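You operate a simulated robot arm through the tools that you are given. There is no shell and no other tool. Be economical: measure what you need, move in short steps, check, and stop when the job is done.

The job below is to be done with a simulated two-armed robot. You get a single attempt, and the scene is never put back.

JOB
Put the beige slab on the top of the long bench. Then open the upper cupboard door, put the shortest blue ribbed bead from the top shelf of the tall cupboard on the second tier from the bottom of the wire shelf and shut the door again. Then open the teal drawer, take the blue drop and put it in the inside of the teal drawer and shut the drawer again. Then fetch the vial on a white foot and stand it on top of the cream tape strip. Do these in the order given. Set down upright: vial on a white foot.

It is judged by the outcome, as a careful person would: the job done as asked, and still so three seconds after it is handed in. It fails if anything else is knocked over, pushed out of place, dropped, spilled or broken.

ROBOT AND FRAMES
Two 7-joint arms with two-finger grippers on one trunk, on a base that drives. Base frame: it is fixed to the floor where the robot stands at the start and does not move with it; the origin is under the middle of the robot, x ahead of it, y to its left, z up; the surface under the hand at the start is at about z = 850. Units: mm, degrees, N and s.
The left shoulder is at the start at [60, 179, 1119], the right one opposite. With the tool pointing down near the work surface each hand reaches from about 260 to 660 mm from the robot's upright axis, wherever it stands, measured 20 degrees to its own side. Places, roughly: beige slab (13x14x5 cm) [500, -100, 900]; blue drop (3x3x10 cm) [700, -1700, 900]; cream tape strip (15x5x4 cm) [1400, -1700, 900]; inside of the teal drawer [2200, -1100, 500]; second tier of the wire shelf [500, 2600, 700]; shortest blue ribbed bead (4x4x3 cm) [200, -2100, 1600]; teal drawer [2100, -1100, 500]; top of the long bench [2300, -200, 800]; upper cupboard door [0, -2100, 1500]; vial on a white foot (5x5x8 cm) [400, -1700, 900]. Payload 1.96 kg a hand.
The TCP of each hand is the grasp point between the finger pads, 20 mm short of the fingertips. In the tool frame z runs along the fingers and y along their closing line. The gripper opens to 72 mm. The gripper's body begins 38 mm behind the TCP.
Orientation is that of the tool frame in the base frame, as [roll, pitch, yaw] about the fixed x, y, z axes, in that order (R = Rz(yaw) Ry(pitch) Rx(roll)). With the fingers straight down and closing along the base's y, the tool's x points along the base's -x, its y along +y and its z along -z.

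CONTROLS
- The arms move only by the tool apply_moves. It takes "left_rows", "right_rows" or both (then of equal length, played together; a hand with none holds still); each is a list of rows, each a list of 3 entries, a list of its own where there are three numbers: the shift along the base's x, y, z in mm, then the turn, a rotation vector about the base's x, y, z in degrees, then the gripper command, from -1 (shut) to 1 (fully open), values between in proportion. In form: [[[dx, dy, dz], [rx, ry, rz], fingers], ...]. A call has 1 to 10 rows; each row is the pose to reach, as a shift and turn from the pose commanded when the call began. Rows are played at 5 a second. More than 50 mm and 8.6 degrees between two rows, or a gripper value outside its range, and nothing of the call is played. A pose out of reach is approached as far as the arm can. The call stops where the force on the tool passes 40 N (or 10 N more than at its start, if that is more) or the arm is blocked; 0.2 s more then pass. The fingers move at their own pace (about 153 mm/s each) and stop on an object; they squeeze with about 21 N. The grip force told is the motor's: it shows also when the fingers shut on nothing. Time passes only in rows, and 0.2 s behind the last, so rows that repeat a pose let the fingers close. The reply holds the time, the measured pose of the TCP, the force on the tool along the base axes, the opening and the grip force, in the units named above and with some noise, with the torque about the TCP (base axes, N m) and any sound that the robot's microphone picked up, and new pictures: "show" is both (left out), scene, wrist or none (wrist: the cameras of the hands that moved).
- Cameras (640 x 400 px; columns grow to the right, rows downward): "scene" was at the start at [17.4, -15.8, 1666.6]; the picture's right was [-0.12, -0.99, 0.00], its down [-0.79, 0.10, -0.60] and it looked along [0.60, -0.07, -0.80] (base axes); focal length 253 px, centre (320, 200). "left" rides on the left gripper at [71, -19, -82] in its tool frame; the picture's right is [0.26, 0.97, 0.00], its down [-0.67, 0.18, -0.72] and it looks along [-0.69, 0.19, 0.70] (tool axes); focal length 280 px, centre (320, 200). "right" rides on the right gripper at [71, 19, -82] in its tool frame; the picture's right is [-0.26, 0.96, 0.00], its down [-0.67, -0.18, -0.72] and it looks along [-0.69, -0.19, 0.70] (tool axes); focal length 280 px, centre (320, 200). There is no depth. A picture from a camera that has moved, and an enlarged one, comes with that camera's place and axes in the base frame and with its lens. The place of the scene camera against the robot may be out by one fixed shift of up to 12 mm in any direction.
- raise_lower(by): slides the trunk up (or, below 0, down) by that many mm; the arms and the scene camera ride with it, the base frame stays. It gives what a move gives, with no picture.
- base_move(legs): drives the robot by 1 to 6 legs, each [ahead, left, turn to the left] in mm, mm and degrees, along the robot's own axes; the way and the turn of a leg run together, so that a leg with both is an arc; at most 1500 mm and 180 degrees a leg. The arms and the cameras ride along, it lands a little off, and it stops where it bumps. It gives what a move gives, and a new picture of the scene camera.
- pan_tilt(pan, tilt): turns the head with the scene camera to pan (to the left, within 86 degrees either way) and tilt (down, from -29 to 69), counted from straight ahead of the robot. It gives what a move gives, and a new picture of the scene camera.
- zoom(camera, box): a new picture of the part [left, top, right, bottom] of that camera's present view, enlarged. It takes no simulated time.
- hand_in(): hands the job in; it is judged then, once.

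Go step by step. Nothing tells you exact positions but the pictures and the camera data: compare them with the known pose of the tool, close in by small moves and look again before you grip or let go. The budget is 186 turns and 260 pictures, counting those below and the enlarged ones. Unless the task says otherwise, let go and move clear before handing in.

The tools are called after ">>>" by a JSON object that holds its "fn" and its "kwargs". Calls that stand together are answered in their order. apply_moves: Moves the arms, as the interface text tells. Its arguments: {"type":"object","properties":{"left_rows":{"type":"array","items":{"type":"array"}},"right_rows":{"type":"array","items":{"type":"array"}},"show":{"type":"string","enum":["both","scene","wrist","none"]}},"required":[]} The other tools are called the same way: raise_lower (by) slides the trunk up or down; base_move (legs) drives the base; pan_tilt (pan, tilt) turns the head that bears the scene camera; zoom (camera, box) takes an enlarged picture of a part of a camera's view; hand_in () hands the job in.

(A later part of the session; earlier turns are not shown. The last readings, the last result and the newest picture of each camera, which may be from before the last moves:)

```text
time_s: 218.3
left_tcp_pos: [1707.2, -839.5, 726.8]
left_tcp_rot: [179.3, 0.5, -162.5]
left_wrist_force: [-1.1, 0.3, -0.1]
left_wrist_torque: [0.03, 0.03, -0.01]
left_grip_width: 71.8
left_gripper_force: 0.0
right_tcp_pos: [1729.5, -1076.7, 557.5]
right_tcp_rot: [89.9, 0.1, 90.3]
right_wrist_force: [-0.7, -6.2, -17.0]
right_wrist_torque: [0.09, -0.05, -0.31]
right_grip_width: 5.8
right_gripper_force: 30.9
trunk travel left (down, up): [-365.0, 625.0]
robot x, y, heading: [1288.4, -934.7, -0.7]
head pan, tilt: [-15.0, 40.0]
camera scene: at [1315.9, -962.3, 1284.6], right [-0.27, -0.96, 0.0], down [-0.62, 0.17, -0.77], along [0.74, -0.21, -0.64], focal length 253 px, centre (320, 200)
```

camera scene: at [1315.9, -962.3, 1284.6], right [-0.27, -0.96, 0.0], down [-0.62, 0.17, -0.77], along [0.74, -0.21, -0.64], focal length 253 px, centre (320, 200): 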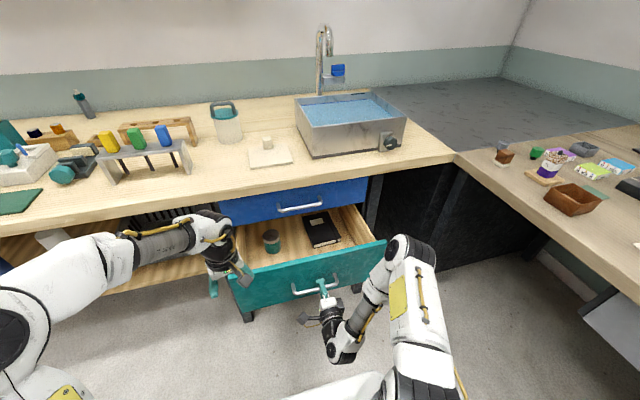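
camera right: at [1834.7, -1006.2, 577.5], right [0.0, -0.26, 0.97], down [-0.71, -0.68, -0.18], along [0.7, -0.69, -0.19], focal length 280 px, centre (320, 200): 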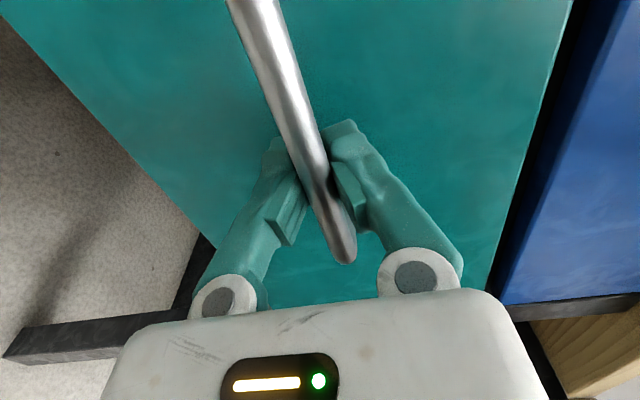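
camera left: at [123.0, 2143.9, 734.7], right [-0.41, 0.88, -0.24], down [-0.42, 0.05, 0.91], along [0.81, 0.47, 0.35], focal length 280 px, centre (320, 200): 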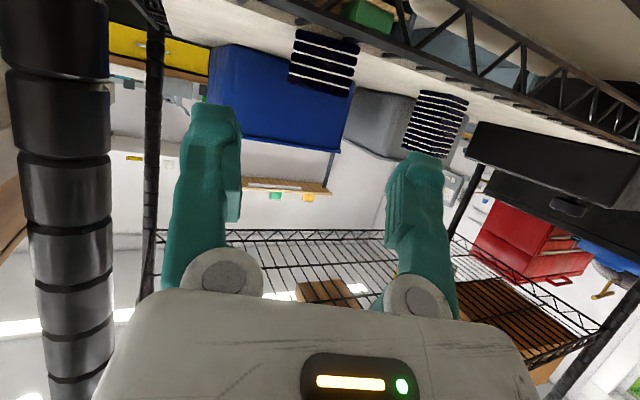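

The drawer slides well; inside are a jar and a black box. I'll pull a little farther by backing the base.

>>> {"fn": "base_move", "kwargs": {"legs": [[-80, 0, 0]]}}

```text
time_s: 219.4
left_tcp_pos: [1627.2, -838.7, 726.5]
left_tcp_rot: [179.3, 0.3, -162.5]
left_wrist_force: [-0.7, 0.0, 0.7]
left_wrist_torque: [-0.03, -0.03, 0.0]
left_grip_width: 71.9
left_gripper_force: 0.0
right_tcp_pos: [1649.7, -1075.2, 557.9]
right_tcp_rot: [89.9, 0.1, 90.2]
right_wrist_force: [-0.8, -14.3, -15.5]
right_wrist_torque: [0.0, -0.05, -0.04]
right_grip_width: 6.1
right_gripper_force: 31.1
trunk travel left (down, up): [-365.0, 625.0]
robot x, y, heading: [1210.9, -934.4, -0.7]
head pan, tilt: [-15.0, 40.0]
camera scene: at [1236.0, -962.2, 1284.6], right [-0.27, -0.96, 0.0], down [-0.62, 0.17, -0.77], along [0.74, -0.21, -0.64], focal length 253 px, centre (320, 200)
```

scene: 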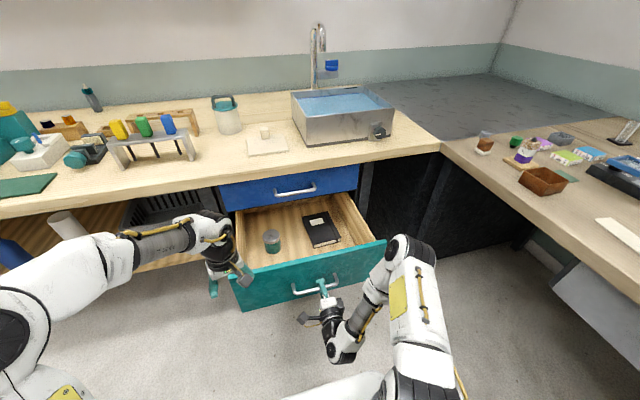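

The drawer is open about 270 mm. I'll release the handle and back away.

>>> {"fn": "apply_moves", "kwargs": {"right_rows": [[[0, 0, 0], [0, 0, 0], 0], [[0, 0, 0], [0, 0, 0], 1], [[0, 0, 0], [0, 0, 0], 1]], "show": "none"}}

>>> {"fn": "base_move", "kwargs": {"legs": [[-230, 0, 0]]}}

>>> {"fn": "raise_lower", "kwargs": {"by": 400}}

```text
time_s: 220.2
left_tcp_pos: [1626.2, -837.4, 727.7]
left_tcp_rot: [179.4, 0.5, -162.5]
left_wrist_force: [-1.1, 0.6, 0.2]
left_wrist_torque: [0.02, 0.0, 0.0]
left_grip_width: 72.0
left_gripper_force: 0.0
right_tcp_pos: [1649.6, -1075.9, 558.3]
right_tcp_rot: [89.9, 0.2, 90.2]
right_wrist_force: [-1.1, -0.1, -0.4]
right_wrist_torque: [-0.02, -0.01, 0.01]
right_grip_width: 72.1
right_gripper_force: 0.0
trunk travel left (down, up): [-365.0, 625.0]
robot x, y, heading: [1208.1, -932.3, -0.7]
head pan, tilt: [-15.0, 40.0]
```

```text
time_s: 221.9
left_tcp_pos: [1397.0, -836.4, 728.2]
left_tcp_rot: [179.5, 0.5, -162.7]
left_wrist_force: [0.0, -0.4, 0.4]
left_wrist_torque: [0.01, -0.01, 0.0]
left_grip_width: 72.1
left_gripper_force: 0.0
right_tcp_pos: [1419.5, -1073.4, 558.8]
right_tcp_rot: [90.0, 0.2, 90.0]
right_wrist_force: [0.5, 0.6, 0.2]
right_wrist_torque: [0.01, -0.01, -0.02]
right_grip_width: 72.2
right_gripper_force: 0.0
trunk travel left (down, up): [-365.0, 625.0]
robot x, y, heading: [980.1, -926.8, -0.9]
head pan, tilt: [-15.0, 40.0]
camera scene: at [1004.8, -957.3, 1284.7], right [-0.27, -0.96, 0.0], down [-0.62, 0.18, -0.77], along [0.74, -0.21, -0.64], focal length 253 px, centre (320, 200)
```

scene: 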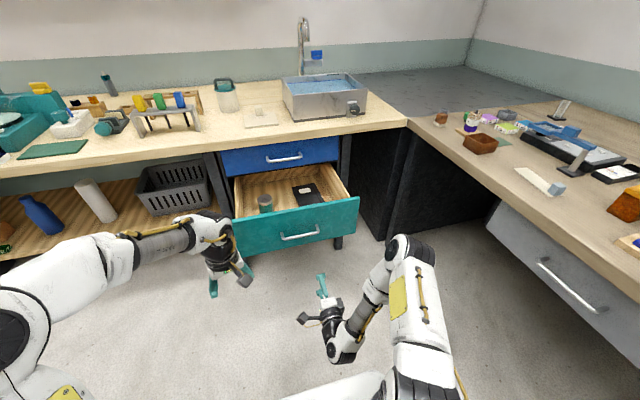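

```text
time_s: 225.7
left_tcp_pos: [1398.9, -836.6, 1127.2]
left_tcp_rot: [179.4, 0.4, -162.9]
left_wrist_force: [0.9, 0.1, 0.0]
left_wrist_torque: [-0.01, -0.01, 0.01]
left_grip_width: 72.1
left_gripper_force: 0.0
right_tcp_pos: [1419.7, -1074.7, 958.0]
right_tcp_rot: [90.0, 0.2, 90.0]
right_wrist_force: [-0.4, -0.3, 0.0]
right_wrist_torque: [0.05, -0.02, 0.01]
right_grip_width: 72.0
right_gripper_force: 0.1
trunk travel left (down, up): [-765.0, 225.0]
robot x, y, heading: [980.0, -931.0, -1.1]
head pan, tilt: [-15.0, 40.0]
```

I'll lift the right hand clear, then drive to face the right-hand bench for the blue drop.

>>> {"fn": "apply_moves", "kwargs": {"right_rows": [[[-5, 0, 40], [0, 0, 0], 1], [[-10, 0, 80], [0, 0, 0], 1], [[-15, 0, 120], [0, 0, 0], 1], [[-20, 0, 160], [0, 0, 0], 1]], "show": "none"}}

>>> {"fn": "base_move", "kwargs": {"legs": [[0, -60, 0], [0, 0, -89], [0, -425, 0], [150, 0, 0]]}}

>>> {"fn": "pan_tilt", "kwargs": {"pan": 10, "tilt": 50}}

```text
time_s: 226.7
left_tcp_pos: [1398.6, -835.4, 1125.8]
left_tcp_rot: [179.5, 0.5, -162.8]
left_wrist_force: [-0.4, 0.0, 0.2]
left_wrist_torque: [-0.01, 0.04, -0.04]
left_grip_width: 71.9
left_gripper_force: 0.2
right_tcp_pos: [1427.5, -1069.0, 1101.5]
right_tcp_rot: [90.0, 0.3, 90.0]
right_wrist_force: [-0.2, 0.9, 0.6]
right_wrist_torque: [0.01, -0.01, -0.02]
right_grip_width: 72.1
right_gripper_force: 0.1
right hand out of reach, approached as far as the arm can: row 3, 4
trunk travel left (down, up): [-765.0, 225.0]
robot x, y, heading: [978.8, -927.6, -0.9]
head pan, tilt: [-15.0, 40.0]
```

```text
time_s: 234.6
left_tcp_pos: [658.1, -1561.3, 1127.7]
left_tcp_rot: [179.4, 0.5, 109.0]
left_wrist_force: [-0.5, -0.3, 0.0]
left_wrist_torque: [0.01, 0.01, 0.0]
left_grip_width: 72.0
left_gripper_force: 0.0
right_tcp_pos: [425.8, -1596.8, 1101.1]
right_tcp_rot: [89.9, 0.3, 1.6]
right_wrist_force: [0.0, -0.2, -0.6]
right_wrist_torque: [0.02, -0.03, -0.01]
right_grip_width: 72.2
right_gripper_force: 0.0
trunk travel left (down, up): [-765.0, 225.0]
robot x, y, heading: [553.6, -1148.7, -89.3]
head pan, tilt: [-15.0, 40.0]
camera scene: at [536.3, -1174.8, 1684.8], right [-0.97, 0.25, 0.0], down [0.16, 0.62, -0.77], along [-0.19, -0.74, -0.64], focal length 253 px, centre (320, 200)
```

scene: 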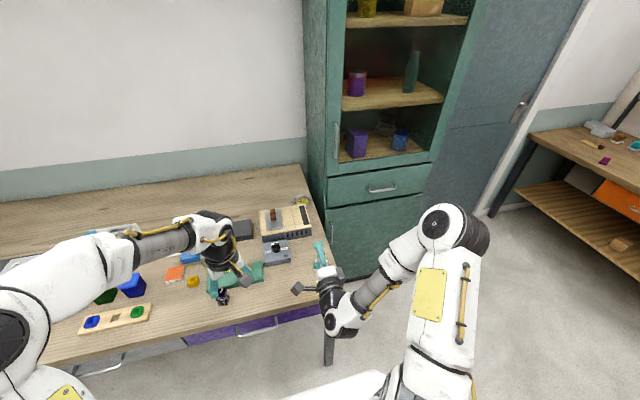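

```text
time_s: 235.5
left_tcp_pos: [658.7, -1561.6, 1127.4]
left_tcp_rot: [179.4, 0.4, 108.8]
left_wrist_force: [-0.5, 0.9, 0.0]
left_wrist_torque: [0.0, 0.06, 0.02]
left_grip_width: 72.1
left_gripper_force: 0.1
right_tcp_pos: [425.3, -1596.8, 1100.9]
right_tcp_rot: [89.8, 0.3, 1.6]
right_wrist_force: [-0.2, 0.8, 0.1]
right_wrist_torque: [-0.01, -0.05, 0.02]
right_grip_width: 72.2
right_gripper_force: 0.0
trunk travel left (down, up): [-765.0, 225.0]
robot x, y, heading: [555.5, -1144.4, -89.0]
head pan, tilt: [10.0, 50.0]
camera scene: at [571.1, -1168.5, 1670.6], right [-0.98, -0.19, 0.0], down [-0.14, 0.75, -0.64], along [0.12, -0.63, -0.77], focal length 253 px, centre (320, 200)
```

scene: 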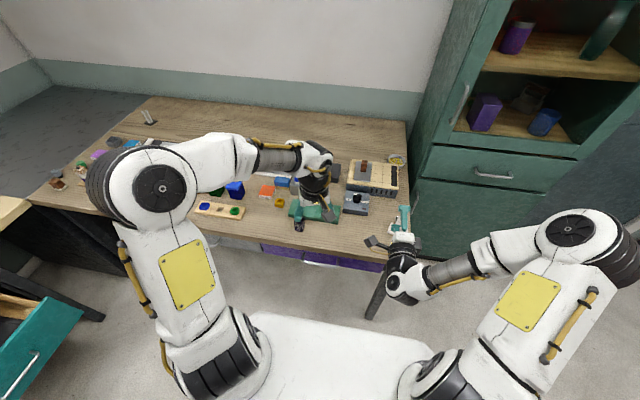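

>>> {"fn": "zoom", "kwargs": {"camera": "scene", "box": [260, 170, 360, 250]}}

>>> {"fn": "zoom", "kwargs": {"camera": "left", "box": [0, 0, 640, 400]}}

```text
5.00 times, centred on (310, 210) of scene
camera zoom: at [571.1, -1168.5, 1670.6], right [-0.98, -0.19, 0.0], down [-0.14, 0.75, -0.64], along [0.12, -0.63, -0.77], focal length 1264 px, centre (370, 150)
```

zoom: 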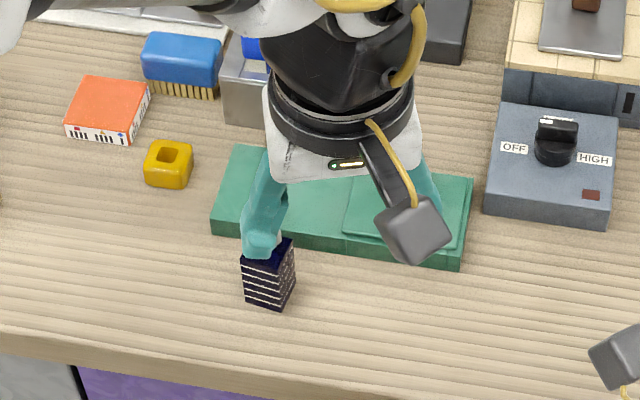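

```text
1.00 times, centred on (320, 200) of left (not enlarged: the box is as wide or as high as the picture)
camera zoom: at [616.1, -1500.5, 1207.6], right [0.83, 0.56, 0.01], down [0.38, -0.58, 0.72], along [0.41, -0.6, -0.69], focal length 280 px, centre (320, 200)
```

zoom: 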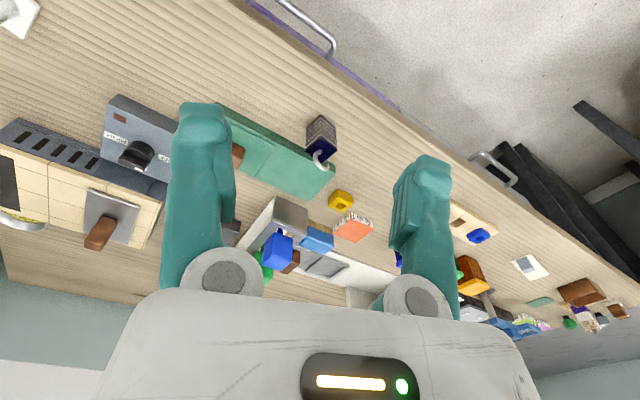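

The drop's body is about 65 mm tall with the hook up to about 953 mm, at around (740, -1674). I'll bring the left hand above it and align it.

>>> {"fn": "apply_moves", "kwargs": {"left_rows": [[[20, -28, -25], [0, 0, -7.25], 1], [[40, -56, -50], [0, 0, -14.5], 1], [[60, -84, -75], [0, 0, -21.75], 1], [[82, -112, -100], [0, 0, -29], 1], [[82, -112, -100], [0, 0, -29], 1]], "show": "both"}}

```text
time_s: 236.7
left_tcp_pos: [740.8, -1673.2, 1026.7]
left_tcp_rot: [179.3, 0.6, 79.7]
left_wrist_force: [-0.2, 0.0, 0.5]
left_wrist_torque: [-0.01, -0.01, 0.03]
left_grip_width: 72.0
left_gripper_force: 0.1
right_tcp_pos: [425.2, -1597.7, 1101.7]
right_tcp_rot: [89.9, 0.1, 1.6]
right_wrist_force: [0.3, 0.6, -0.3]
right_wrist_torque: [0.0, -0.04, -0.02]
right_grip_width: 71.9
right_gripper_force: 0.1
trunk travel left (down, up): [-765.0, 225.0]
robot x, y, heading: [557.3, -1147.4, -89.0]
head pan, tilt: [10.0, 50.0]
camera scene: at [570.3, -1167.8, 1670.6], right [-0.98, -0.19, 0.0], down [-0.14, 0.75, -0.64], along [0.12, -0.63, -0.77], focal length 253 px, centre (320, 200)
camera left: at [733.5, -1598.6, 1107.3], right [1.0, 0.09, 0.01], down [0.05, -0.69, 0.72], along [0.07, -0.72, -0.69], focal length 280 px, centre (320, 200)
```

scene: 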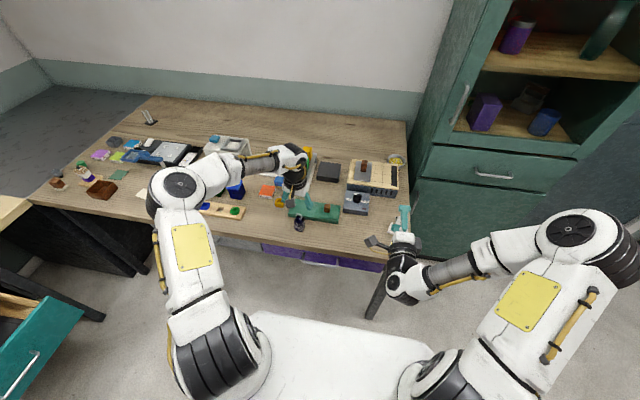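
left: 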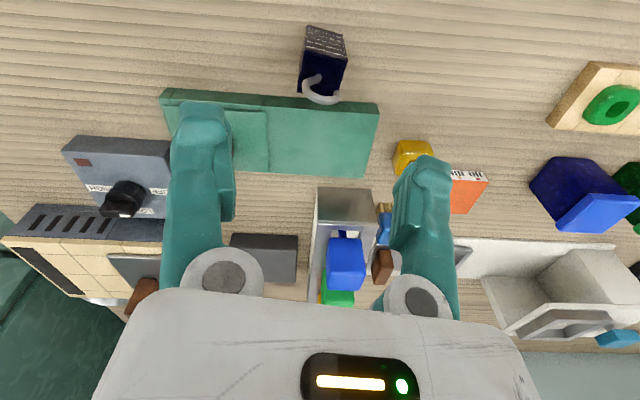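

>>> {"fn": "apply_moves", "kwargs": {"left_rows": [[[1, -1, -30], [0, 0, -2], 1], [[2, -2, -60], [0, 0, -4], 1], [[2, -2, -80], [0, 0, -4], 1], [[2, -2, -80], [0, 0, -4], 1]], "show": "wrist"}}

```text
time_s: 237.7
left_tcp_pos: [743.2, -1674.9, 947.2]
left_tcp_rot: [179.4, 0.4, 75.9]
left_wrist_force: [0.5, -0.3, 0.7]
left_wrist_torque: [0.0, 0.03, 0.02]
left_grip_width: 72.1
left_gripper_force: 0.0
right_tcp_pos: [425.6, -1596.9, 1100.8]
right_tcp_rot: [90.1, 0.2, 1.6]
right_wrist_force: [-0.1, 0.1, -0.5]
right_wrist_torque: [0.0, 0.04, 0.02]
right_grip_width: 72.1
right_gripper_force: 0.1
trunk travel left (down, up): [-765.0, 225.0]
robot x, y, heading: [551.1, -1149.6, -89.1]
head pan, tilt: [10.0, 50.0]
camera left: at [740.7, -1600.8, 1027.9], right [1.0, 0.02, 0.01], down [0.01, -0.69, 0.72], along [0.02, -0.72, -0.69], focal length 280 px, centre (320, 200)
```

left: 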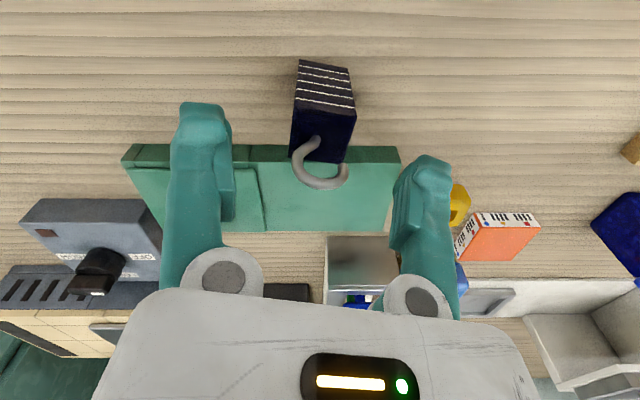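

The body top is at z≈903 and the hook reaches 943, so I'll grip the upper body with TCP at about z = 908, leaving the hook just below the palm.

>>> {"fn": "apply_moves", "kwargs": {"left_rows": [[[1, -3, -20], [0, 0, 0], 1], [[2, -5, -32], [0, 0, 0], 1], [[2, -5, -39], [0, 0, 0], 1], [[2, -5, -39], [0, 0, 0], 1]], "show": "wrist"}}

```text
time_s: 238.7
left_tcp_pos: [744.2, -1679.6, 908.0]
left_tcp_rot: [179.4, 0.4, 75.9]
left_wrist_force: [-0.8, -0.2, 0.4]
left_wrist_torque: [0.01, 0.03, -0.01]
left_grip_width: 72.0
left_gripper_force: 0.0
right_tcp_pos: [426.2, -1597.1, 1101.1]
right_tcp_rot: [90.0, 0.3, 1.6]
right_wrist_force: [0.6, 0.4, 0.9]
right_wrist_torque: [0.04, -0.01, -0.01]
right_grip_width: 72.3
right_gripper_force: 0.2
trunk travel left (down, up): [-765.0, 225.0]
robot x, y, heading: [553.6, -1145.8, -89.2]
head pan, tilt: [10.0, 50.0]
camera left: at [742.2, -1606.1, 988.1], right [1.0, 0.02, 0.01], down [0.01, -0.69, 0.72], along [0.02, -0.72, -0.69], focal length 280 px, centre (320, 200)
```

left: 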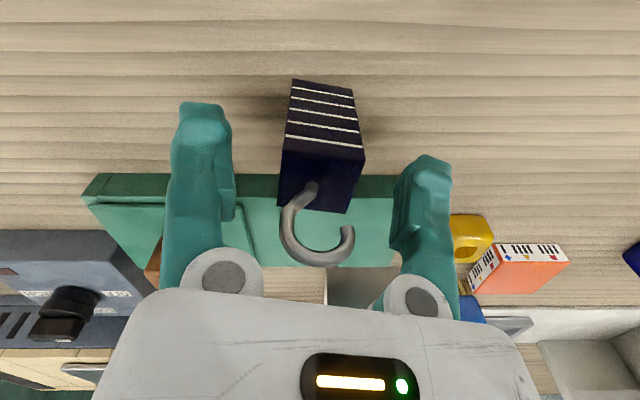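

>>> {"fn": "apply_moves", "kwargs": {"left_rows": [[[0, 0, -4], [0, 0, 0], 1], [[0, 0, -4], [0, 0, 0], 0], [[0, 0, -4], [0, 0, 0], -0.6], [[0, 0, -4], [0, 0, 0], -1], [[0, 0, -4], [0, 0, 0], -1]], "show": "wrist"}}

```text
time_s: 239.9
left_tcp_pos: [744.8, -1681.2, 902.7]
left_tcp_rot: [179.4, 0.3, 75.8]
left_wrist_force: [-0.7, -0.3, -0.9]
left_wrist_torque: [-0.03, 0.02, 0.01]
left_grip_width: 29.4
left_gripper_force: 21.0
right_tcp_pos: [426.0, -1597.4, 1100.5]
right_tcp_rot: [90.0, 0.2, 1.5]
right_wrist_force: [0.8, -0.2, 0.0]
right_wrist_torque: [-0.01, 0.01, -0.02]
right_grip_width: 72.0
right_gripper_force: 0.1
trunk travel left (down, up): [-765.0, 225.0]
robot x, y, heading: [550.5, -1145.5, -89.0]
head pan, tilt: [10.0, 50.0]
camera left: at [742.5, -1606.6, 984.3], right [1.0, 0.02, 0.01], down [0.01, -0.69, 0.72], along [0.02, -0.72, -0.69], focal length 280 px, centre (320, 200)
```

left: 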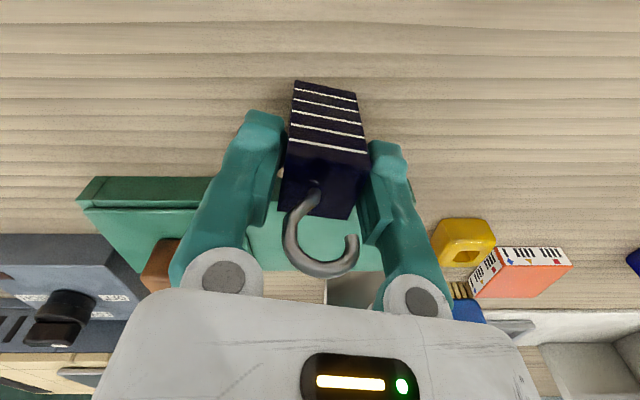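

Gripped at 29 mm, and the hook clears the palm. I'll lift and check.

>>> {"fn": "apply_moves", "kwargs": {"left_rows": [[[0, 0, 15], [0, 0, 0], -1], [[0, 0, 50], [0, 0, 0], -1], [[-15, 15, 90], [0, 0, 0], -1], [[-35, 40, 125], [0, 0, 0], -1], [[-60, 70, 155], [0, 0, 0], -1], [[-85, 100, 180], [0, 0, 0], -1], [[-90, 110, 200], [0, 0, 0], -1]], "show": "both"}}

```text
time_s: 241.5
left_tcp_pos: [656.7, -1569.9, 1102.4]
left_tcp_rot: [179.4, 0.4, 75.9]
left_wrist_force: [0.8, 0.5, -1.0]
left_wrist_torque: [-0.01, -0.02, -0.02]
left_grip_width: 29.3
left_gripper_force: 21.3
right_tcp_pos: [426.9, -1597.9, 1101.2]
right_tcp_rot: [90.0, 0.2, 1.6]
right_wrist_force: [-0.4, 1.1, -0.5]
right_wrist_torque: [0.0, -0.04, -0.04]
right_grip_width: 71.9
right_gripper_force: 0.0
trunk travel left (down, up): [-765.0, 225.0]
robot x, y, heading: [552.9, -1146.8, -88.8]
head pan, tilt: [10.0, 50.0]
camera scene: at [571.5, -1169.1, 1670.5], right [-0.98, -0.19, 0.0], down [-0.14, 0.75, -0.64], along [0.12, -0.63, -0.77], focal length 253 px, centre (320, 200)
camera left: at [654.1, -1495.9, 1183.5], right [1.0, 0.02, 0.01], down [0.01, -0.69, 0.72], along [0.02, -0.72, -0.69], focal length 280 px, centre (320, 200)
```

scene: 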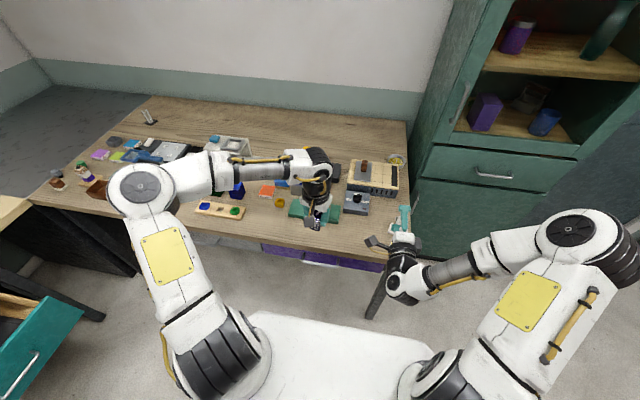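
left: 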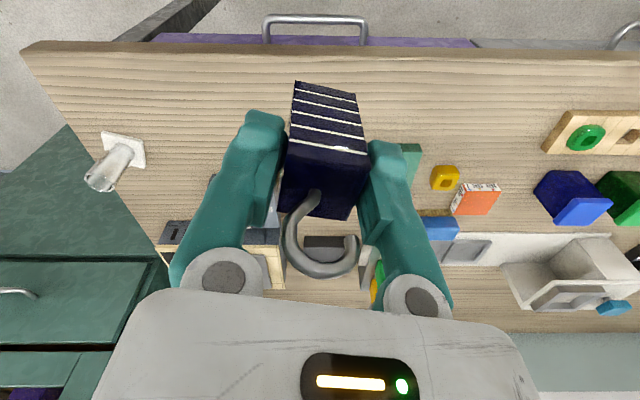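

The drop is secure. I'll drive back to the open drawer.

>>> {"fn": "base_move", "kwargs": {"legs": [[-150, 0, 0], [0, 425, 0], [0, 0, 89], [200, 0, 0]]}}

>>> {"fn": "raise_lower", "kwargs": {"by": -150}}

>>> {"fn": "pan_tilt", "kwargs": {"pan": -5, "tilt": 45}}

```text
time_s: 250.1
left_tcp_pos: [1604.8, -895.7, 1102.8]
left_tcp_rot: [179.4, 0.4, 165.0]
left_wrist_force: [0.7, 0.2, -1.6]
left_wrist_torque: [0.01, 0.01, -0.01]
left_grip_width: 29.1
left_gripper_force: 21.5
right_tcp_pos: [1628.6, -1125.3, 1101.4]
right_tcp_rot: [89.9, 0.1, 90.7]
right_wrist_force: [-0.1, -0.4, 0.5]
right_wrist_torque: [-0.02, 0.04, 0.01]
right_grip_width: 72.2
right_gripper_force: 0.0
trunk travel left (down, up): [-765.0, 225.0]
robot x, y, heading: [1178.4, -990.3, -0.4]
head pan, tilt: [10.0, 50.0]
camera scene: at [1199.9, -983.7, 1670.5], right [0.17, -0.99, 0.0], down [-0.75, -0.13, -0.64], along [0.63, 0.11, -0.77], focal length 253 px, centre (320, 200)
```

scene: 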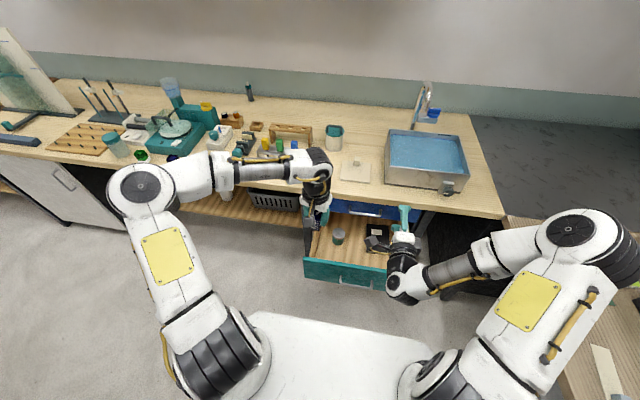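

```text
time_s: 251.9
left_tcp_pos: [1604.7, -895.7, 952.4]
left_tcp_rot: [179.4, 0.5, 165.0]
left_wrist_force: [0.6, 0.0, -1.9]
left_wrist_torque: [0.03, 0.01, 0.01]
left_grip_width: 29.1
left_gripper_force: 22.0
right_tcp_pos: [1628.9, -1125.5, 951.8]
right_tcp_rot: [90.1, 0.2, 90.6]
right_wrist_force: [-0.2, 0.2, 0.8]
right_wrist_torque: [-0.02, -0.02, -0.02]
right_grip_width: 71.8
right_gripper_force: 0.1
trunk travel left (down, up): [-615.0, 375.0]
robot x, y, heading: [1177.6, -992.5, -0.3]
head pan, tilt: [10.0, 50.0]
```

```text
time_s: 252.6
left_tcp_pos: [1605.2, -894.9, 952.0]
left_tcp_rot: [179.5, 0.4, 165.0]
left_wrist_force: [-0.4, -0.1, -1.8]
left_wrist_torque: [0.0, -0.02, -0.01]
left_grip_width: 29.4
left_gripper_force: 21.2
right_tcp_pos: [1630.0, -1124.4, 951.7]
right_tcp_rot: [90.0, 0.3, 90.7]
right_wrist_force: [0.2, -0.2, 0.2]
right_wrist_torque: [-0.02, 0.01, -0.01]
right_grip_width: 72.2
right_gripper_force: 0.1
trunk travel left (down, up): [-615.0, 375.0]
robot x, y, heading: [1180.6, -991.7, -0.2]
head pan, tilt: [-5.0, 45.0]
camera scene: at [1205.1, -1004.1, 1527.4], right [-0.09, -1.0, 0.0], down [-0.7, 0.06, -0.71], along [0.7, -0.06, -0.71], focal length 253 px, centre (320, 200)
```

scene: 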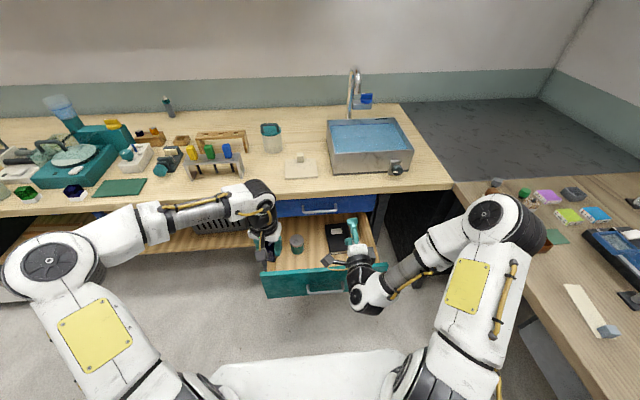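

>>> {"fn": "zoom", "kwargs": {"camera": "scene", "box": [240, 190, 400, 310]}}

>>> {"fn": "zoom", "kwargs": {"camera": "left", "box": [0, 0, 640, 400]}}

```text
3.33 times, centred on (320, 250) of scene
camera zoom: at [1205.1, -1004.1, 1527.4], right [-0.09, -1.0, 0.0], down [-0.7, 0.06, -0.71], along [0.7, -0.06, -0.71], focal length 843 px, centre (320, 33)
```

zoom: 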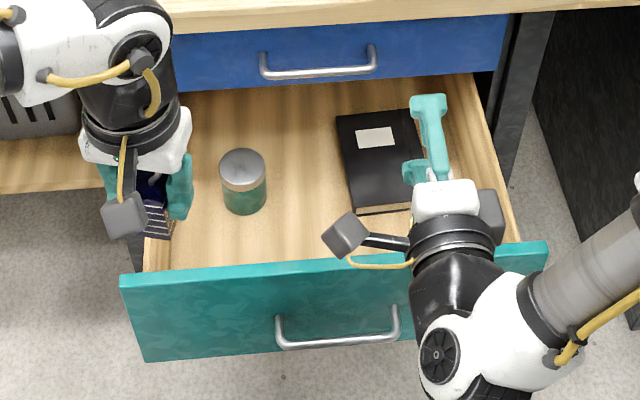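

```text
1.00 times, centred on (320, 200) of left (not enlarged: the box is as wide or as high as the picture)
camera zoom: at [1531.2, -896.1, 1033.2], right [0.0, 1.0, 0.01], down [0.69, 0.0, 0.72], along [0.72, 0.01, -0.69], focal length 280 px, centre (320, 200)
```

zoom: 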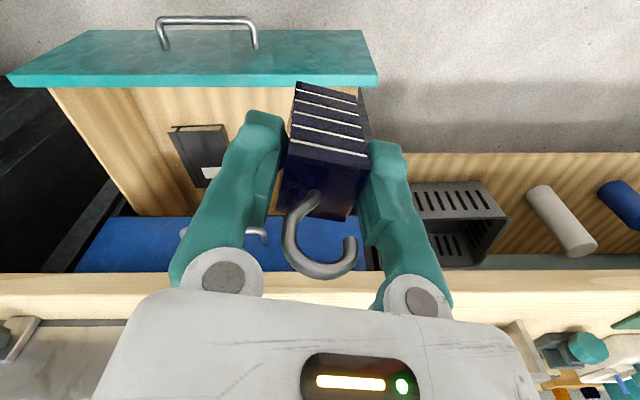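

There's a free spot in the drawer between the jar and the black box, near (1820, -1040). I'll move the right hand aside and bring the drop over the drawer's front wall.

>>> {"fn": "apply_moves", "kwargs": {"left_rows": [[[20, -10, 0], [0, 0, 0], -1], [[40, -30, -20], [0, 0, 0], -1], [[65, -50, -50], [0, 0, 0], -1], [[90, -70, -80], [0, 0, 0], -1], [[115, -90, -115], [0, 0, 0], -1], [[140, -110, -150], [0, 0, 0], -1], [[165, -125, -180], [0, 0, 0], -1], [[190, -135, -205], [0, 0, 0], -1], [[215, -145, -205], [0, 0, 0], -1], [[215, -145, -205], [0, 0, 0], -1]], "right_rows": [[[0, -30, 0], [0, 0, 0], 1], [[0, -60, 0], [0, 0, 0], 1], [[0, -90, 0], [0, 0, 0], 1], [[0, -120, 0], [0, 0, 0], 1], [[0, -120, 0], [0, 0, 0], 1], [[0, -120, 0], [0, 0, 0], 1], [[0, -120, 0], [0, 0, 0], 1], [[0, -120, 0], [0, 0, 0], 1], [[0, -120, 0], [0, 0, 0], 1], [[0, -120, 0], [0, 0, 0], 1]], "show": "both"}}

```text
time_s: 254.8
left_tcp_pos: [1776.4, -1023.6, 764.1]
left_tcp_rot: [179.5, 0.4, 164.9]
left_wrist_force: [0.2, 0.1, -0.3]
left_wrist_torque: [-0.05, 0.01, 0.02]
left_grip_width: 28.9
left_gripper_force: 20.8
left hand out of reach, approached as far as the arm can: row 8, 9, 10
right_tcp_pos: [1627.7, -1246.0, 950.4]
right_tcp_rot: [90.0, 0.2, 90.7]
right_wrist_force: [0.4, 0.6, 0.3]
right_wrist_torque: [-0.02, -0.03, -0.02]
right_grip_width: 72.2
right_gripper_force: 0.1
right hand out of reach, approached as far as the arm can: row 1
trunk travel left (down, up): [-615.0, 375.0]
robot x, y, heading: [1178.5, -990.8, -0.3]
head pan, tilt: [-5.0, 45.0]
camera scene: at [1205.0, -1004.3, 1527.4], right [-0.09, -1.0, 0.0], down [-0.7, 0.06, -0.71], along [0.7, -0.06, -0.71], focal length 253 px, centre (320, 200)
camera right: at [1544.2, -1176.0, 970.4], right [0.0, -0.26, 0.97], down [-0.71, -0.68, -0.18], along [0.71, -0.68, -0.19], focal length 280 px, centre (320, 200)
camera left: at [1702.5, -1024.6, 843.9], right [0.0, 1.0, 0.01], down [0.69, 0.0, 0.72], along [0.72, 0.01, -0.69], focal length 280 px, centre (320, 200)
```

scene: 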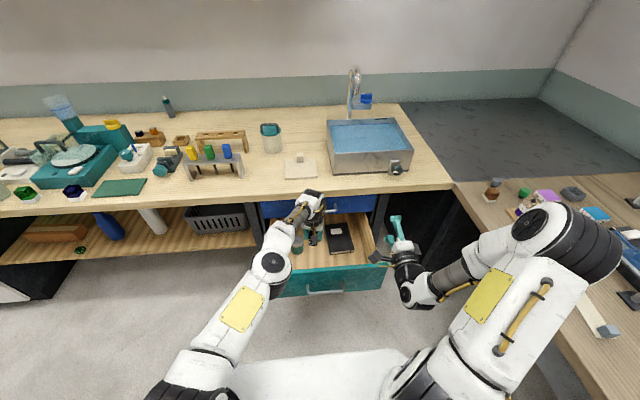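
right: 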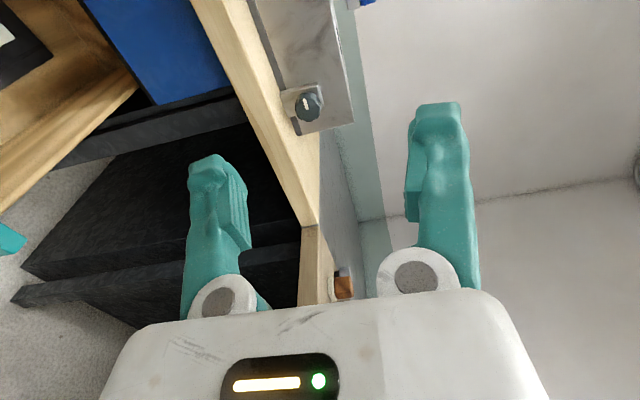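
left: 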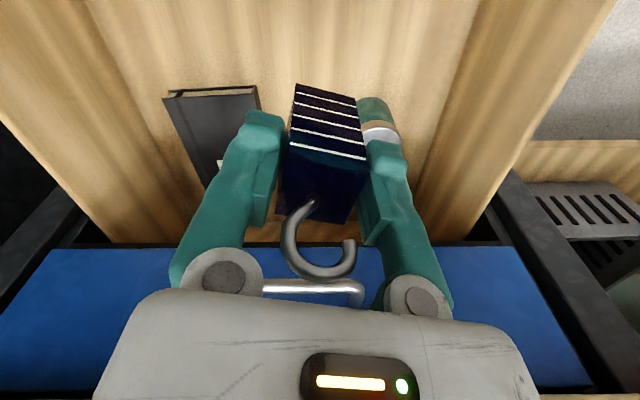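

I need about 45 mm more forward so that the wrist camera clears the drawer's front wall. I'll drive a little and then lower the trunk.

>>> {"fn": "base_move", "kwargs": {"legs": [[48, -12, 0]]}}

>>> {"fn": "raise_lower", "kwargs": {"by": -150}}

>>> {"fn": "zoom", "kwargs": {"camera": "left", "box": [0, 0, 640, 400]}}

```text
time_s: 255.8
left_tcp_pos: [1826.1, -1037.0, 761.7]
left_tcp_rot: [179.3, 0.3, 164.9]
left_wrist_force: [-0.2, -0.3, -1.2]
left_wrist_torque: [-0.01, 0.02, 0.01]
left_grip_width: 29.2
left_gripper_force: 21.3
right_tcp_pos: [1677.0, -1257.5, 948.9]
right_tcp_rot: [90.1, 0.2, 90.6]
right_wrist_force: [0.5, 0.2, 0.2]
right_wrist_torque: [0.02, -0.02, 0.01]
right_grip_width: 72.3
right_gripper_force: 0.1
trunk travel left (down, up): [-615.0, 375.0]
robot x, y, heading: [1228.8, -1006.0, -0.0]
head pan, tilt: [-5.0, 45.0]
camera scene: at [1255.1, -1016.8, 1527.4], right [-0.09, -1.0, 0.0], down [-0.71, 0.06, -0.71], along [0.7, -0.06, -0.71], focal length 253 px, centre (320, 200)
```

scene: 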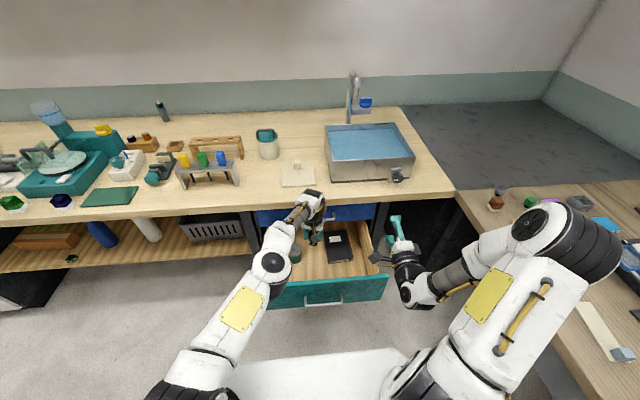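

```text
time_s: 257.5
left_tcp_pos: [1825.5, -1035.0, 614.3]
left_tcp_rot: [179.4, 0.5, 164.9]
left_wrist_force: [0.1, 0.6, -1.3]
left_wrist_torque: [0.0, -0.02, 0.03]
left_grip_width: 28.9
left_gripper_force: 20.8
right_tcp_pos: [1675.4, -1258.0, 800.9]
right_tcp_rot: [90.0, 0.1, 90.7]
right_wrist_force: [-0.1, -0.8, 0.0]
right_wrist_torque: [0.02, 0.02, 0.0]
right_grip_width: 72.1
right_gripper_force: 0.2
trunk travel left (down, up): [-465.0, 525.0]
robot x, y, heading: [1226.9, -1005.4, -0.1]
head pan, tilt: [-5.0, 45.0]
```

```text
1.00 times, centred on (320, 200) of left (not enlarged: the box is as wide or as high as the picture)
camera zoom: at [1750.3, -1036.8, 694.2], right [0.0, 1.0, 0.01], down [0.69, 0.0, 0.72], along [0.72, 0.01, -0.69], focal length 280 px, centre (320, 200)
```

zoom: 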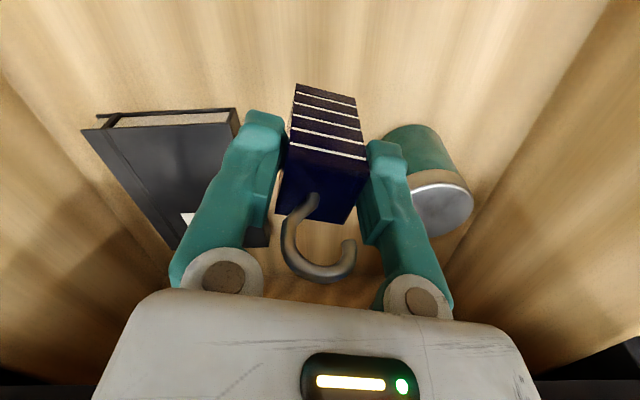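

The drop hangs between the book and the jar. I'll lower it to the drawer floor in small steps.

>>> {"fn": "apply_moves", "kwargs": {"left_rows": [[[0, 0, -15], [0, 0, 0], -1], [[0, 0, -30], [0, 0, 0], -1], [[0, 0, -42], [0, 0, 0], -1], [[0, 0, -54], [0, 0, 0], -1]], "show": "wrist"}}

```text
time_s: 258.5
left_tcp_pos: [1814.4, -1029.5, 569.2]
left_tcp_rot: [179.4, 0.5, 164.8]
left_wrist_force: [0.1, 0.5, -1.6]
left_wrist_torque: [-0.02, -0.02, 0.0]
left_grip_width: 29.1
left_gripper_force: 20.8
left hand out of reach, approached as far as the arm can: row 1, 2, 3, 4
right_tcp_pos: [1675.5, -1256.2, 799.9]
right_tcp_rot: [90.0, 0.2, 90.6]
right_wrist_force: [-0.7, -1.0, -0.3]
right_wrist_torque: [0.02, 0.01, 0.0]
right_grip_width: 72.0
right_gripper_force: 0.0
trunk travel left (down, up): [-465.0, 525.0]
robot x, y, heading: [1227.9, -1004.0, -0.0]
head pan, tilt: [-5.0, 45.0]
camera left: at [1740.1, -1031.2, 650.5], right [0.0, 1.0, 0.01], down [0.69, 0.0, 0.72], along [0.72, 0.01, -0.69], focal length 280 px, centre (320, 200)
```

left: 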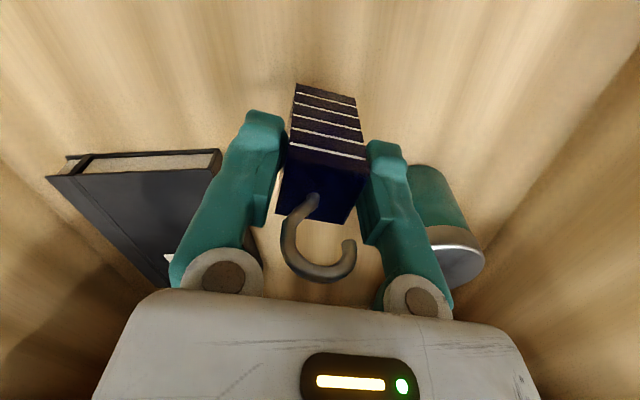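

By parallax the floor is at z≈458 and the drop's bottom at about 516. I'll lower by the trunk most of the way.

>>> {"fn": "raise_lower", "kwargs": {"by": -46}}

>>> {"fn": "apply_moves", "kwargs": {"left_rows": [[[0, 0, -3], [0, 0, 0], -1], [[0, 0, -6], [0, 0, 0], -1], [[0, 0, -9], [0, 0, 0], -1], [[0, 0, -12], [0, 0, 0], -1]], "show": "wrist"}}

```text
time_s: 259.4
left_tcp_pos: [1814.6, -1030.5, 527.6]
left_tcp_rot: [179.4, 0.6, 164.9]
left_wrist_force: [-0.5, 0.6, 16.6]
left_wrist_torque: [-0.04, -0.11, 0.0]
left_grip_width: 29.1
left_gripper_force: 21.2
right_tcp_pos: [1673.8, -1257.4, 756.9]
right_tcp_rot: [89.9, 0.2, 90.7]
right_wrist_force: [0.0, -0.4, 0.5]
right_wrist_torque: [0.02, 0.01, -0.01]
right_grip_width: 71.9
right_gripper_force: 0.0
trunk travel left (down, up): [-419.0, 571.0]
robot x, y, heading: [1230.6, -1002.3, -0.3]
head pan, tilt: [-5.0, 45.0]
```

```text
time_s: 260.4
left_tcp_pos: [1811.8, -1030.5, 513.9]
left_tcp_rot: [179.4, 0.6, 165.0]
left_wrist_force: [-0.4, -6.2, 18.2]
left_wrist_torque: [-0.13, 0.15, -0.02]
left_grip_width: 29.2
left_gripper_force: 21.0
right_tcp_pos: [1673.5, -1258.3, 755.3]
right_tcp_rot: [89.8, 0.0, 90.7]
right_wrist_force: [0.3, 0.3, 0.1]
right_wrist_torque: [0.02, -0.01, 0.04]
right_grip_width: 72.0
right_gripper_force: 0.0
trunk travel left (down, up): [-419.0, 571.0]
robot x, y, heading: [1227.8, -1001.5, -0.1]
head pan, tilt: [-5.0, 45.0]
camera left: at [1737.0, -1030.8, 594.6], right [0.0, 1.0, 0.01], down [0.69, 0.0, 0.72], along [0.72, 0.01, -0.69], focal length 280 px, centre (320, 200)
```

left: 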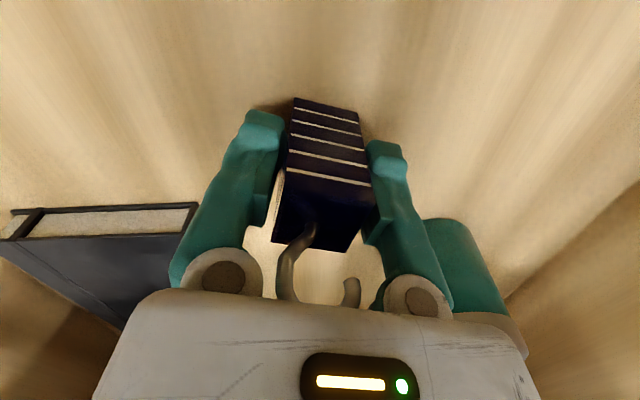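

The drop is on the floor of the drawer. I'll open just enough to free it, then rise straight up.

>>> {"fn": "apply_moves", "kwargs": {"left_rows": [[[0, 0, 0], [0, 0, 0], 0], [[0, 0, 0], [0, 0, 0], 0.4], [[0, 0, 0], [0, 0, 0], 0.4], [[0, 0, 10], [0, 0, 0], 0.4], [[0, 0, 25], [0, 0, 0], 0.4]], "show": "wrist"}}

```text
time_s: 261.6
left_tcp_pos: [1814.0, -1030.2, 533.0]
left_tcp_rot: [179.3, 0.2, 164.9]
left_wrist_force: [-0.6, -0.6, 0.7]
left_wrist_torque: [0.0, 0.0, 0.02]
left_grip_width: 50.4
left_gripper_force: 0.1
left hand out of reach, approached as far as the arm can: row 5
right_tcp_pos: [1675.4, -1258.4, 754.9]
right_tcp_rot: [89.9, 0.2, 90.5]
right_wrist_force: [-0.7, 0.0, -0.1]
right_wrist_torque: [0.0, -0.03, -0.02]
right_grip_width: 71.7
right_gripper_force: 0.0
trunk travel left (down, up): [-419.0, 571.0]
robot x, y, heading: [1227.4, -1002.5, -0.4]
head pan, tilt: [-5.0, 45.0]
camera left: at [1740.1, -1031.4, 613.4], right [0.0, 1.0, 0.01], down [0.69, -0.01, 0.72], along [0.72, 0.01, -0.69], focal length 280 px, centre (320, 200)
```

left: 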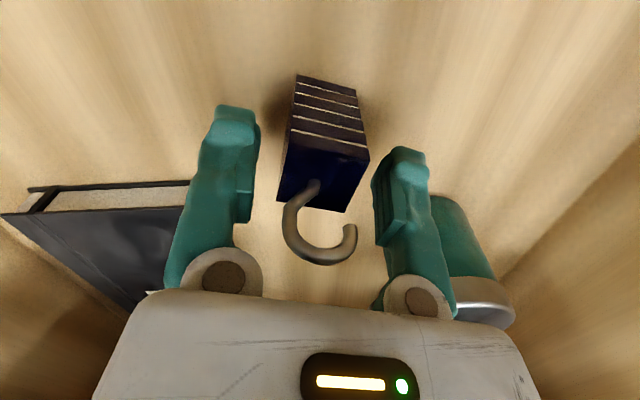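

The drop stands free. I'll raise the trunk so the hand comes straight up, then back off and look.

>>> {"fn": "raise_lower", "kwargs": {"by": 240}}

>>> {"fn": "base_move", "kwargs": {"legs": [[-150, 0, 0]]}}

```text
time_s: 264.1
left_tcp_pos: [1814.6, -1031.0, 773.4]
left_tcp_rot: [179.3, 0.2, 165.0]
left_wrist_force: [0.0, 0.2, 0.2]
left_wrist_torque: [-0.03, 0.0, 0.02]
left_grip_width: 50.5
left_gripper_force: 0.0
right_tcp_pos: [1675.8, -1258.9, 994.5]
right_tcp_rot: [89.9, 0.2, 90.6]
right_wrist_force: [-0.4, 0.0, 0.7]
right_wrist_torque: [0.02, 0.01, 0.02]
right_grip_width: 72.2
right_gripper_force: 0.1
trunk travel left (down, up): [-659.0, 331.0]
robot x, y, heading: [1228.9, -1002.0, -0.4]
head pan, tilt: [-5.0, 45.0]
```

```text
time_s: 265.4
left_tcp_pos: [1665.6, -1028.5, 773.2]
left_tcp_rot: [179.2, 0.3, 165.0]
left_wrist_force: [-0.3, -0.3, -0.1]
left_wrist_torque: [0.04, 0.02, -0.04]
left_grip_width: 50.5
left_gripper_force: 0.1
right_tcp_pos: [1526.5, -1257.3, 994.0]
right_tcp_rot: [89.9, 0.2, 90.9]
right_wrist_force: [-0.4, 0.0, 0.6]
right_wrist_torque: [0.03, -0.02, 0.0]
right_grip_width: 72.1
right_gripper_force: 0.1
trunk travel left (down, up): [-659.0, 331.0]
robot x, y, heading: [1079.0, -999.5, -0.2]
head pan, tilt: [-5.0, 45.0]
camera scene: at [1103.1, -1015.7, 1571.5], right [-0.09, -1.0, 0.0], down [-0.7, 0.06, -0.71], along [0.7, -0.06, -0.71], focal length 253 px, centre (320, 200)
```

scene: 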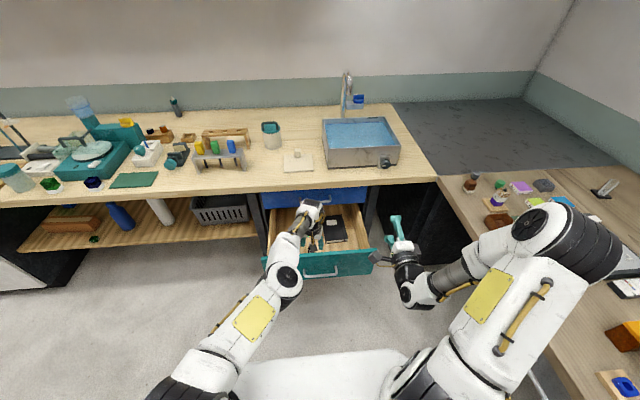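

The drop is in the drawer. To shut it I'll regrip the handle with the right hand and push, so first I'll tuck the left hand back.

>>> {"fn": "apply_moves", "kwargs": {"left_rows": [[[-30, 20, 30], [0, 0, 0], 0.4], [[-60, 45, 60], [0, 0, 0], 0.4], [[-90, 70, 90], [0, 0, 0], 0.4], [[-120, 95, 120], [0, 0, 0], 0.4], [[-150, 120, 140], [0, 0, 0], 1], [[-170, 145, 160], [0, 0, 0], 1], [[-180, 165, 170], [0, 0, 0], 1]], "right_rows": [[[0, 15, 0], [0, 0, 0], 1], [[0, 30, 0], [0, 0, 0], 1], [[0, 50, -20], [0, 0, 0], 1], [[0, 70, -40], [0, 0, 0], 1], [[0, 90, -70], [0, 0, 0], 1], [[0, 105, -105], [0, 0, 0], 1], [[0, 110, -140], [0, 0, 0], 1]], "show": "none"}}

>>> {"fn": "base_move", "kwargs": {"legs": [[0, 70, 0]]}}

>>> {"fn": "raise_lower", "kwargs": {"by": -295}}

```text
time_s: 267.1
left_tcp_pos: [1690.9, -1007.7, 874.2]
left_tcp_rot: [178.7, 0.0, 167.5]
left_wrist_force: [0.2, -0.3, 0.0]
left_wrist_torque: [0.0, -0.04, 0.02]
left_grip_width: 72.1
left_gripper_force: 0.0
left hand out of reach, approached as far as the arm can: row 1, 2, 3, 4, 5, 6, 7
right_tcp_pos: [1527.4, -1144.4, 854.7]
right_tcp_rot: [90.0, 0.2, 90.9]
right_wrist_force: [0.1, 0.2, -0.3]
right_wrist_torque: [-0.01, -0.03, 0.03]
right_grip_width: 72.1
right_gripper_force: 0.2
trunk travel left (down, up): [-659.0, 331.0]
robot x, y, heading: [1077.6, -998.3, -0.3]
head pan, tilt: [-5.0, 45.0]
```

```text
time_s: 268.1
left_tcp_pos: [1692.1, -935.1, 876.1]
left_tcp_rot: [178.8, 0.1, 167.6]
left_wrist_force: [0.2, 0.1, 0.2]
left_wrist_torque: [-0.03, -0.03, -0.04]
left_grip_width: 72.0
left_gripper_force: 0.0
right_tcp_pos: [1527.7, -1073.1, 855.5]
right_tcp_rot: [90.0, 0.2, 90.8]
right_wrist_force: [-0.3, 0.0, 0.3]
right_wrist_torque: [0.01, 0.0, -0.02]
right_grip_width: 71.9
right_gripper_force: 0.1
trunk travel left (down, up): [-659.0, 331.0]
robot x, y, heading: [1076.1, -933.1, -0.2]
head pan, tilt: [-5.0, 45.0]
camera scene: at [1104.4, -943.4, 1571.5], right [-0.09, -1.0, 0.0], down [-0.7, 0.06, -0.71], along [0.7, -0.06, -0.71], focal length 253 px, centre (320, 200)
```

scene: 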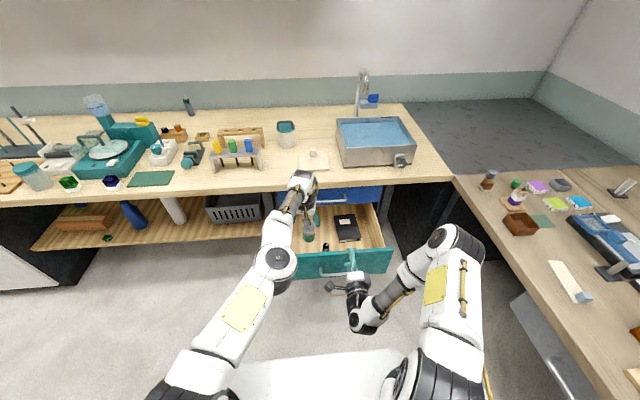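

```text
time_s: 270.0
left_tcp_pos: [1694.4, -936.7, 675.2]
left_tcp_rot: [178.9, 0.8, 167.8]
left_wrist_force: [-0.5, 0.0, 13.4]
left_wrist_torque: [-0.57, 0.15, 0.02]
left_grip_width: 72.1
left_gripper_force: 0.1
right_tcp_pos: [1528.4, -1074.9, 647.4]
right_tcp_rot: [89.9, 0.1, 90.8]
right_wrist_force: [-0.2, 0.5, 0.3]
right_wrist_torque: [0.0, -0.03, -0.02]
right_grip_width: 71.7
right_gripper_force: 0.0
trunk travel left (down, up): [-451.0, 539.0]
robot x, y, heading: [1082.1, -931.0, 0.1]
head pan, tilt: [-5.0, 45.0]
stopped: the force on the tool passed its limit at 64 N (the readings are from after the stop); the commanded pose is now the measured one
```

The left hand came down onto the drawer's front edge and stopped. I'll raise up at once and move that hand away.

>>> {"fn": "raise_lower", "kwargs": {"by": 120}}

>>> {"fn": "apply_moves", "kwargs": {"left_rows": [[[-20, 10, 0], [0, 0, 0], 1], [[-50, 25, 0], [0, 0, 0], 1], [[-85, 40, 0], [0, 0, 0], 1], [[-120, 60, 10], [0, 0, 0], 1], [[-155, 80, 20], [0, 0, 0], 1], [[-190, 100, 30], [0, 0, 0], 1], [[-215, 115, 40], [0, 0, 0], 1]], "show": "scene"}}

```text
time_s: 271.5
left_tcp_pos: [1694.8, -936.4, 793.9]
left_tcp_rot: [179.0, 0.7, 167.6]
left_wrist_force: [-1.1, -0.1, 0.5]
left_wrist_torque: [0.01, 0.0, 0.01]
left_grip_width: 72.0
left_gripper_force: 0.0
right_tcp_pos: [1528.1, -1074.4, 767.9]
right_tcp_rot: [90.0, 0.2, 90.8]
right_wrist_force: [0.3, -0.3, -0.4]
right_wrist_torque: [0.0, 0.0, -0.03]
right_grip_width: 72.1
right_gripper_force: 0.0
trunk travel left (down, up): [-571.0, 419.0]
robot x, y, heading: [1079.4, -929.8, -0.3]
head pan, tilt: [-5.0, 45.0]
```

```text
time_s: 273.1
left_tcp_pos: [1694.9, -937.3, 793.9]
left_tcp_rot: [178.9, 0.7, 167.7]
left_wrist_force: [-0.3, -0.1, -0.7]
left_wrist_torque: [0.0, 0.0, 0.03]
left_grip_width: 72.0
left_gripper_force: 0.0
left hand out of reach, approached as far as the arm can: row 1, 2, 3, 4, 5, 6, 7
right_tcp_pos: [1527.3, -1074.7, 768.8]
right_tcp_rot: [89.9, 0.1, 90.7]
right_wrist_force: [0.6, -0.4, -0.2]
right_wrist_torque: [-0.01, -0.01, -0.01]
right_grip_width: 72.0
right_gripper_force: 0.1
trunk travel left (down, up): [-571.0, 419.0]
robot x, y, heading: [1079.0, -935.1, -0.1]
head pan, tilt: [-5.0, 45.0]
camera scene: at [1104.6, -945.6, 1484.1], right [-0.09, -1.0, 0.0], down [-0.7, 0.06, -0.71], along [0.7, -0.06, -0.71], focal length 253 px, centre (320, 200)
```

scene: 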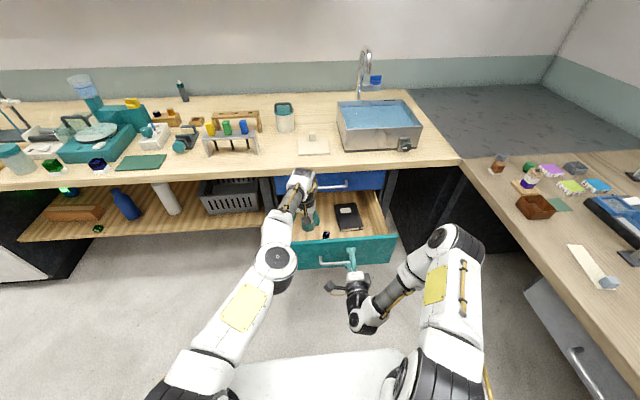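

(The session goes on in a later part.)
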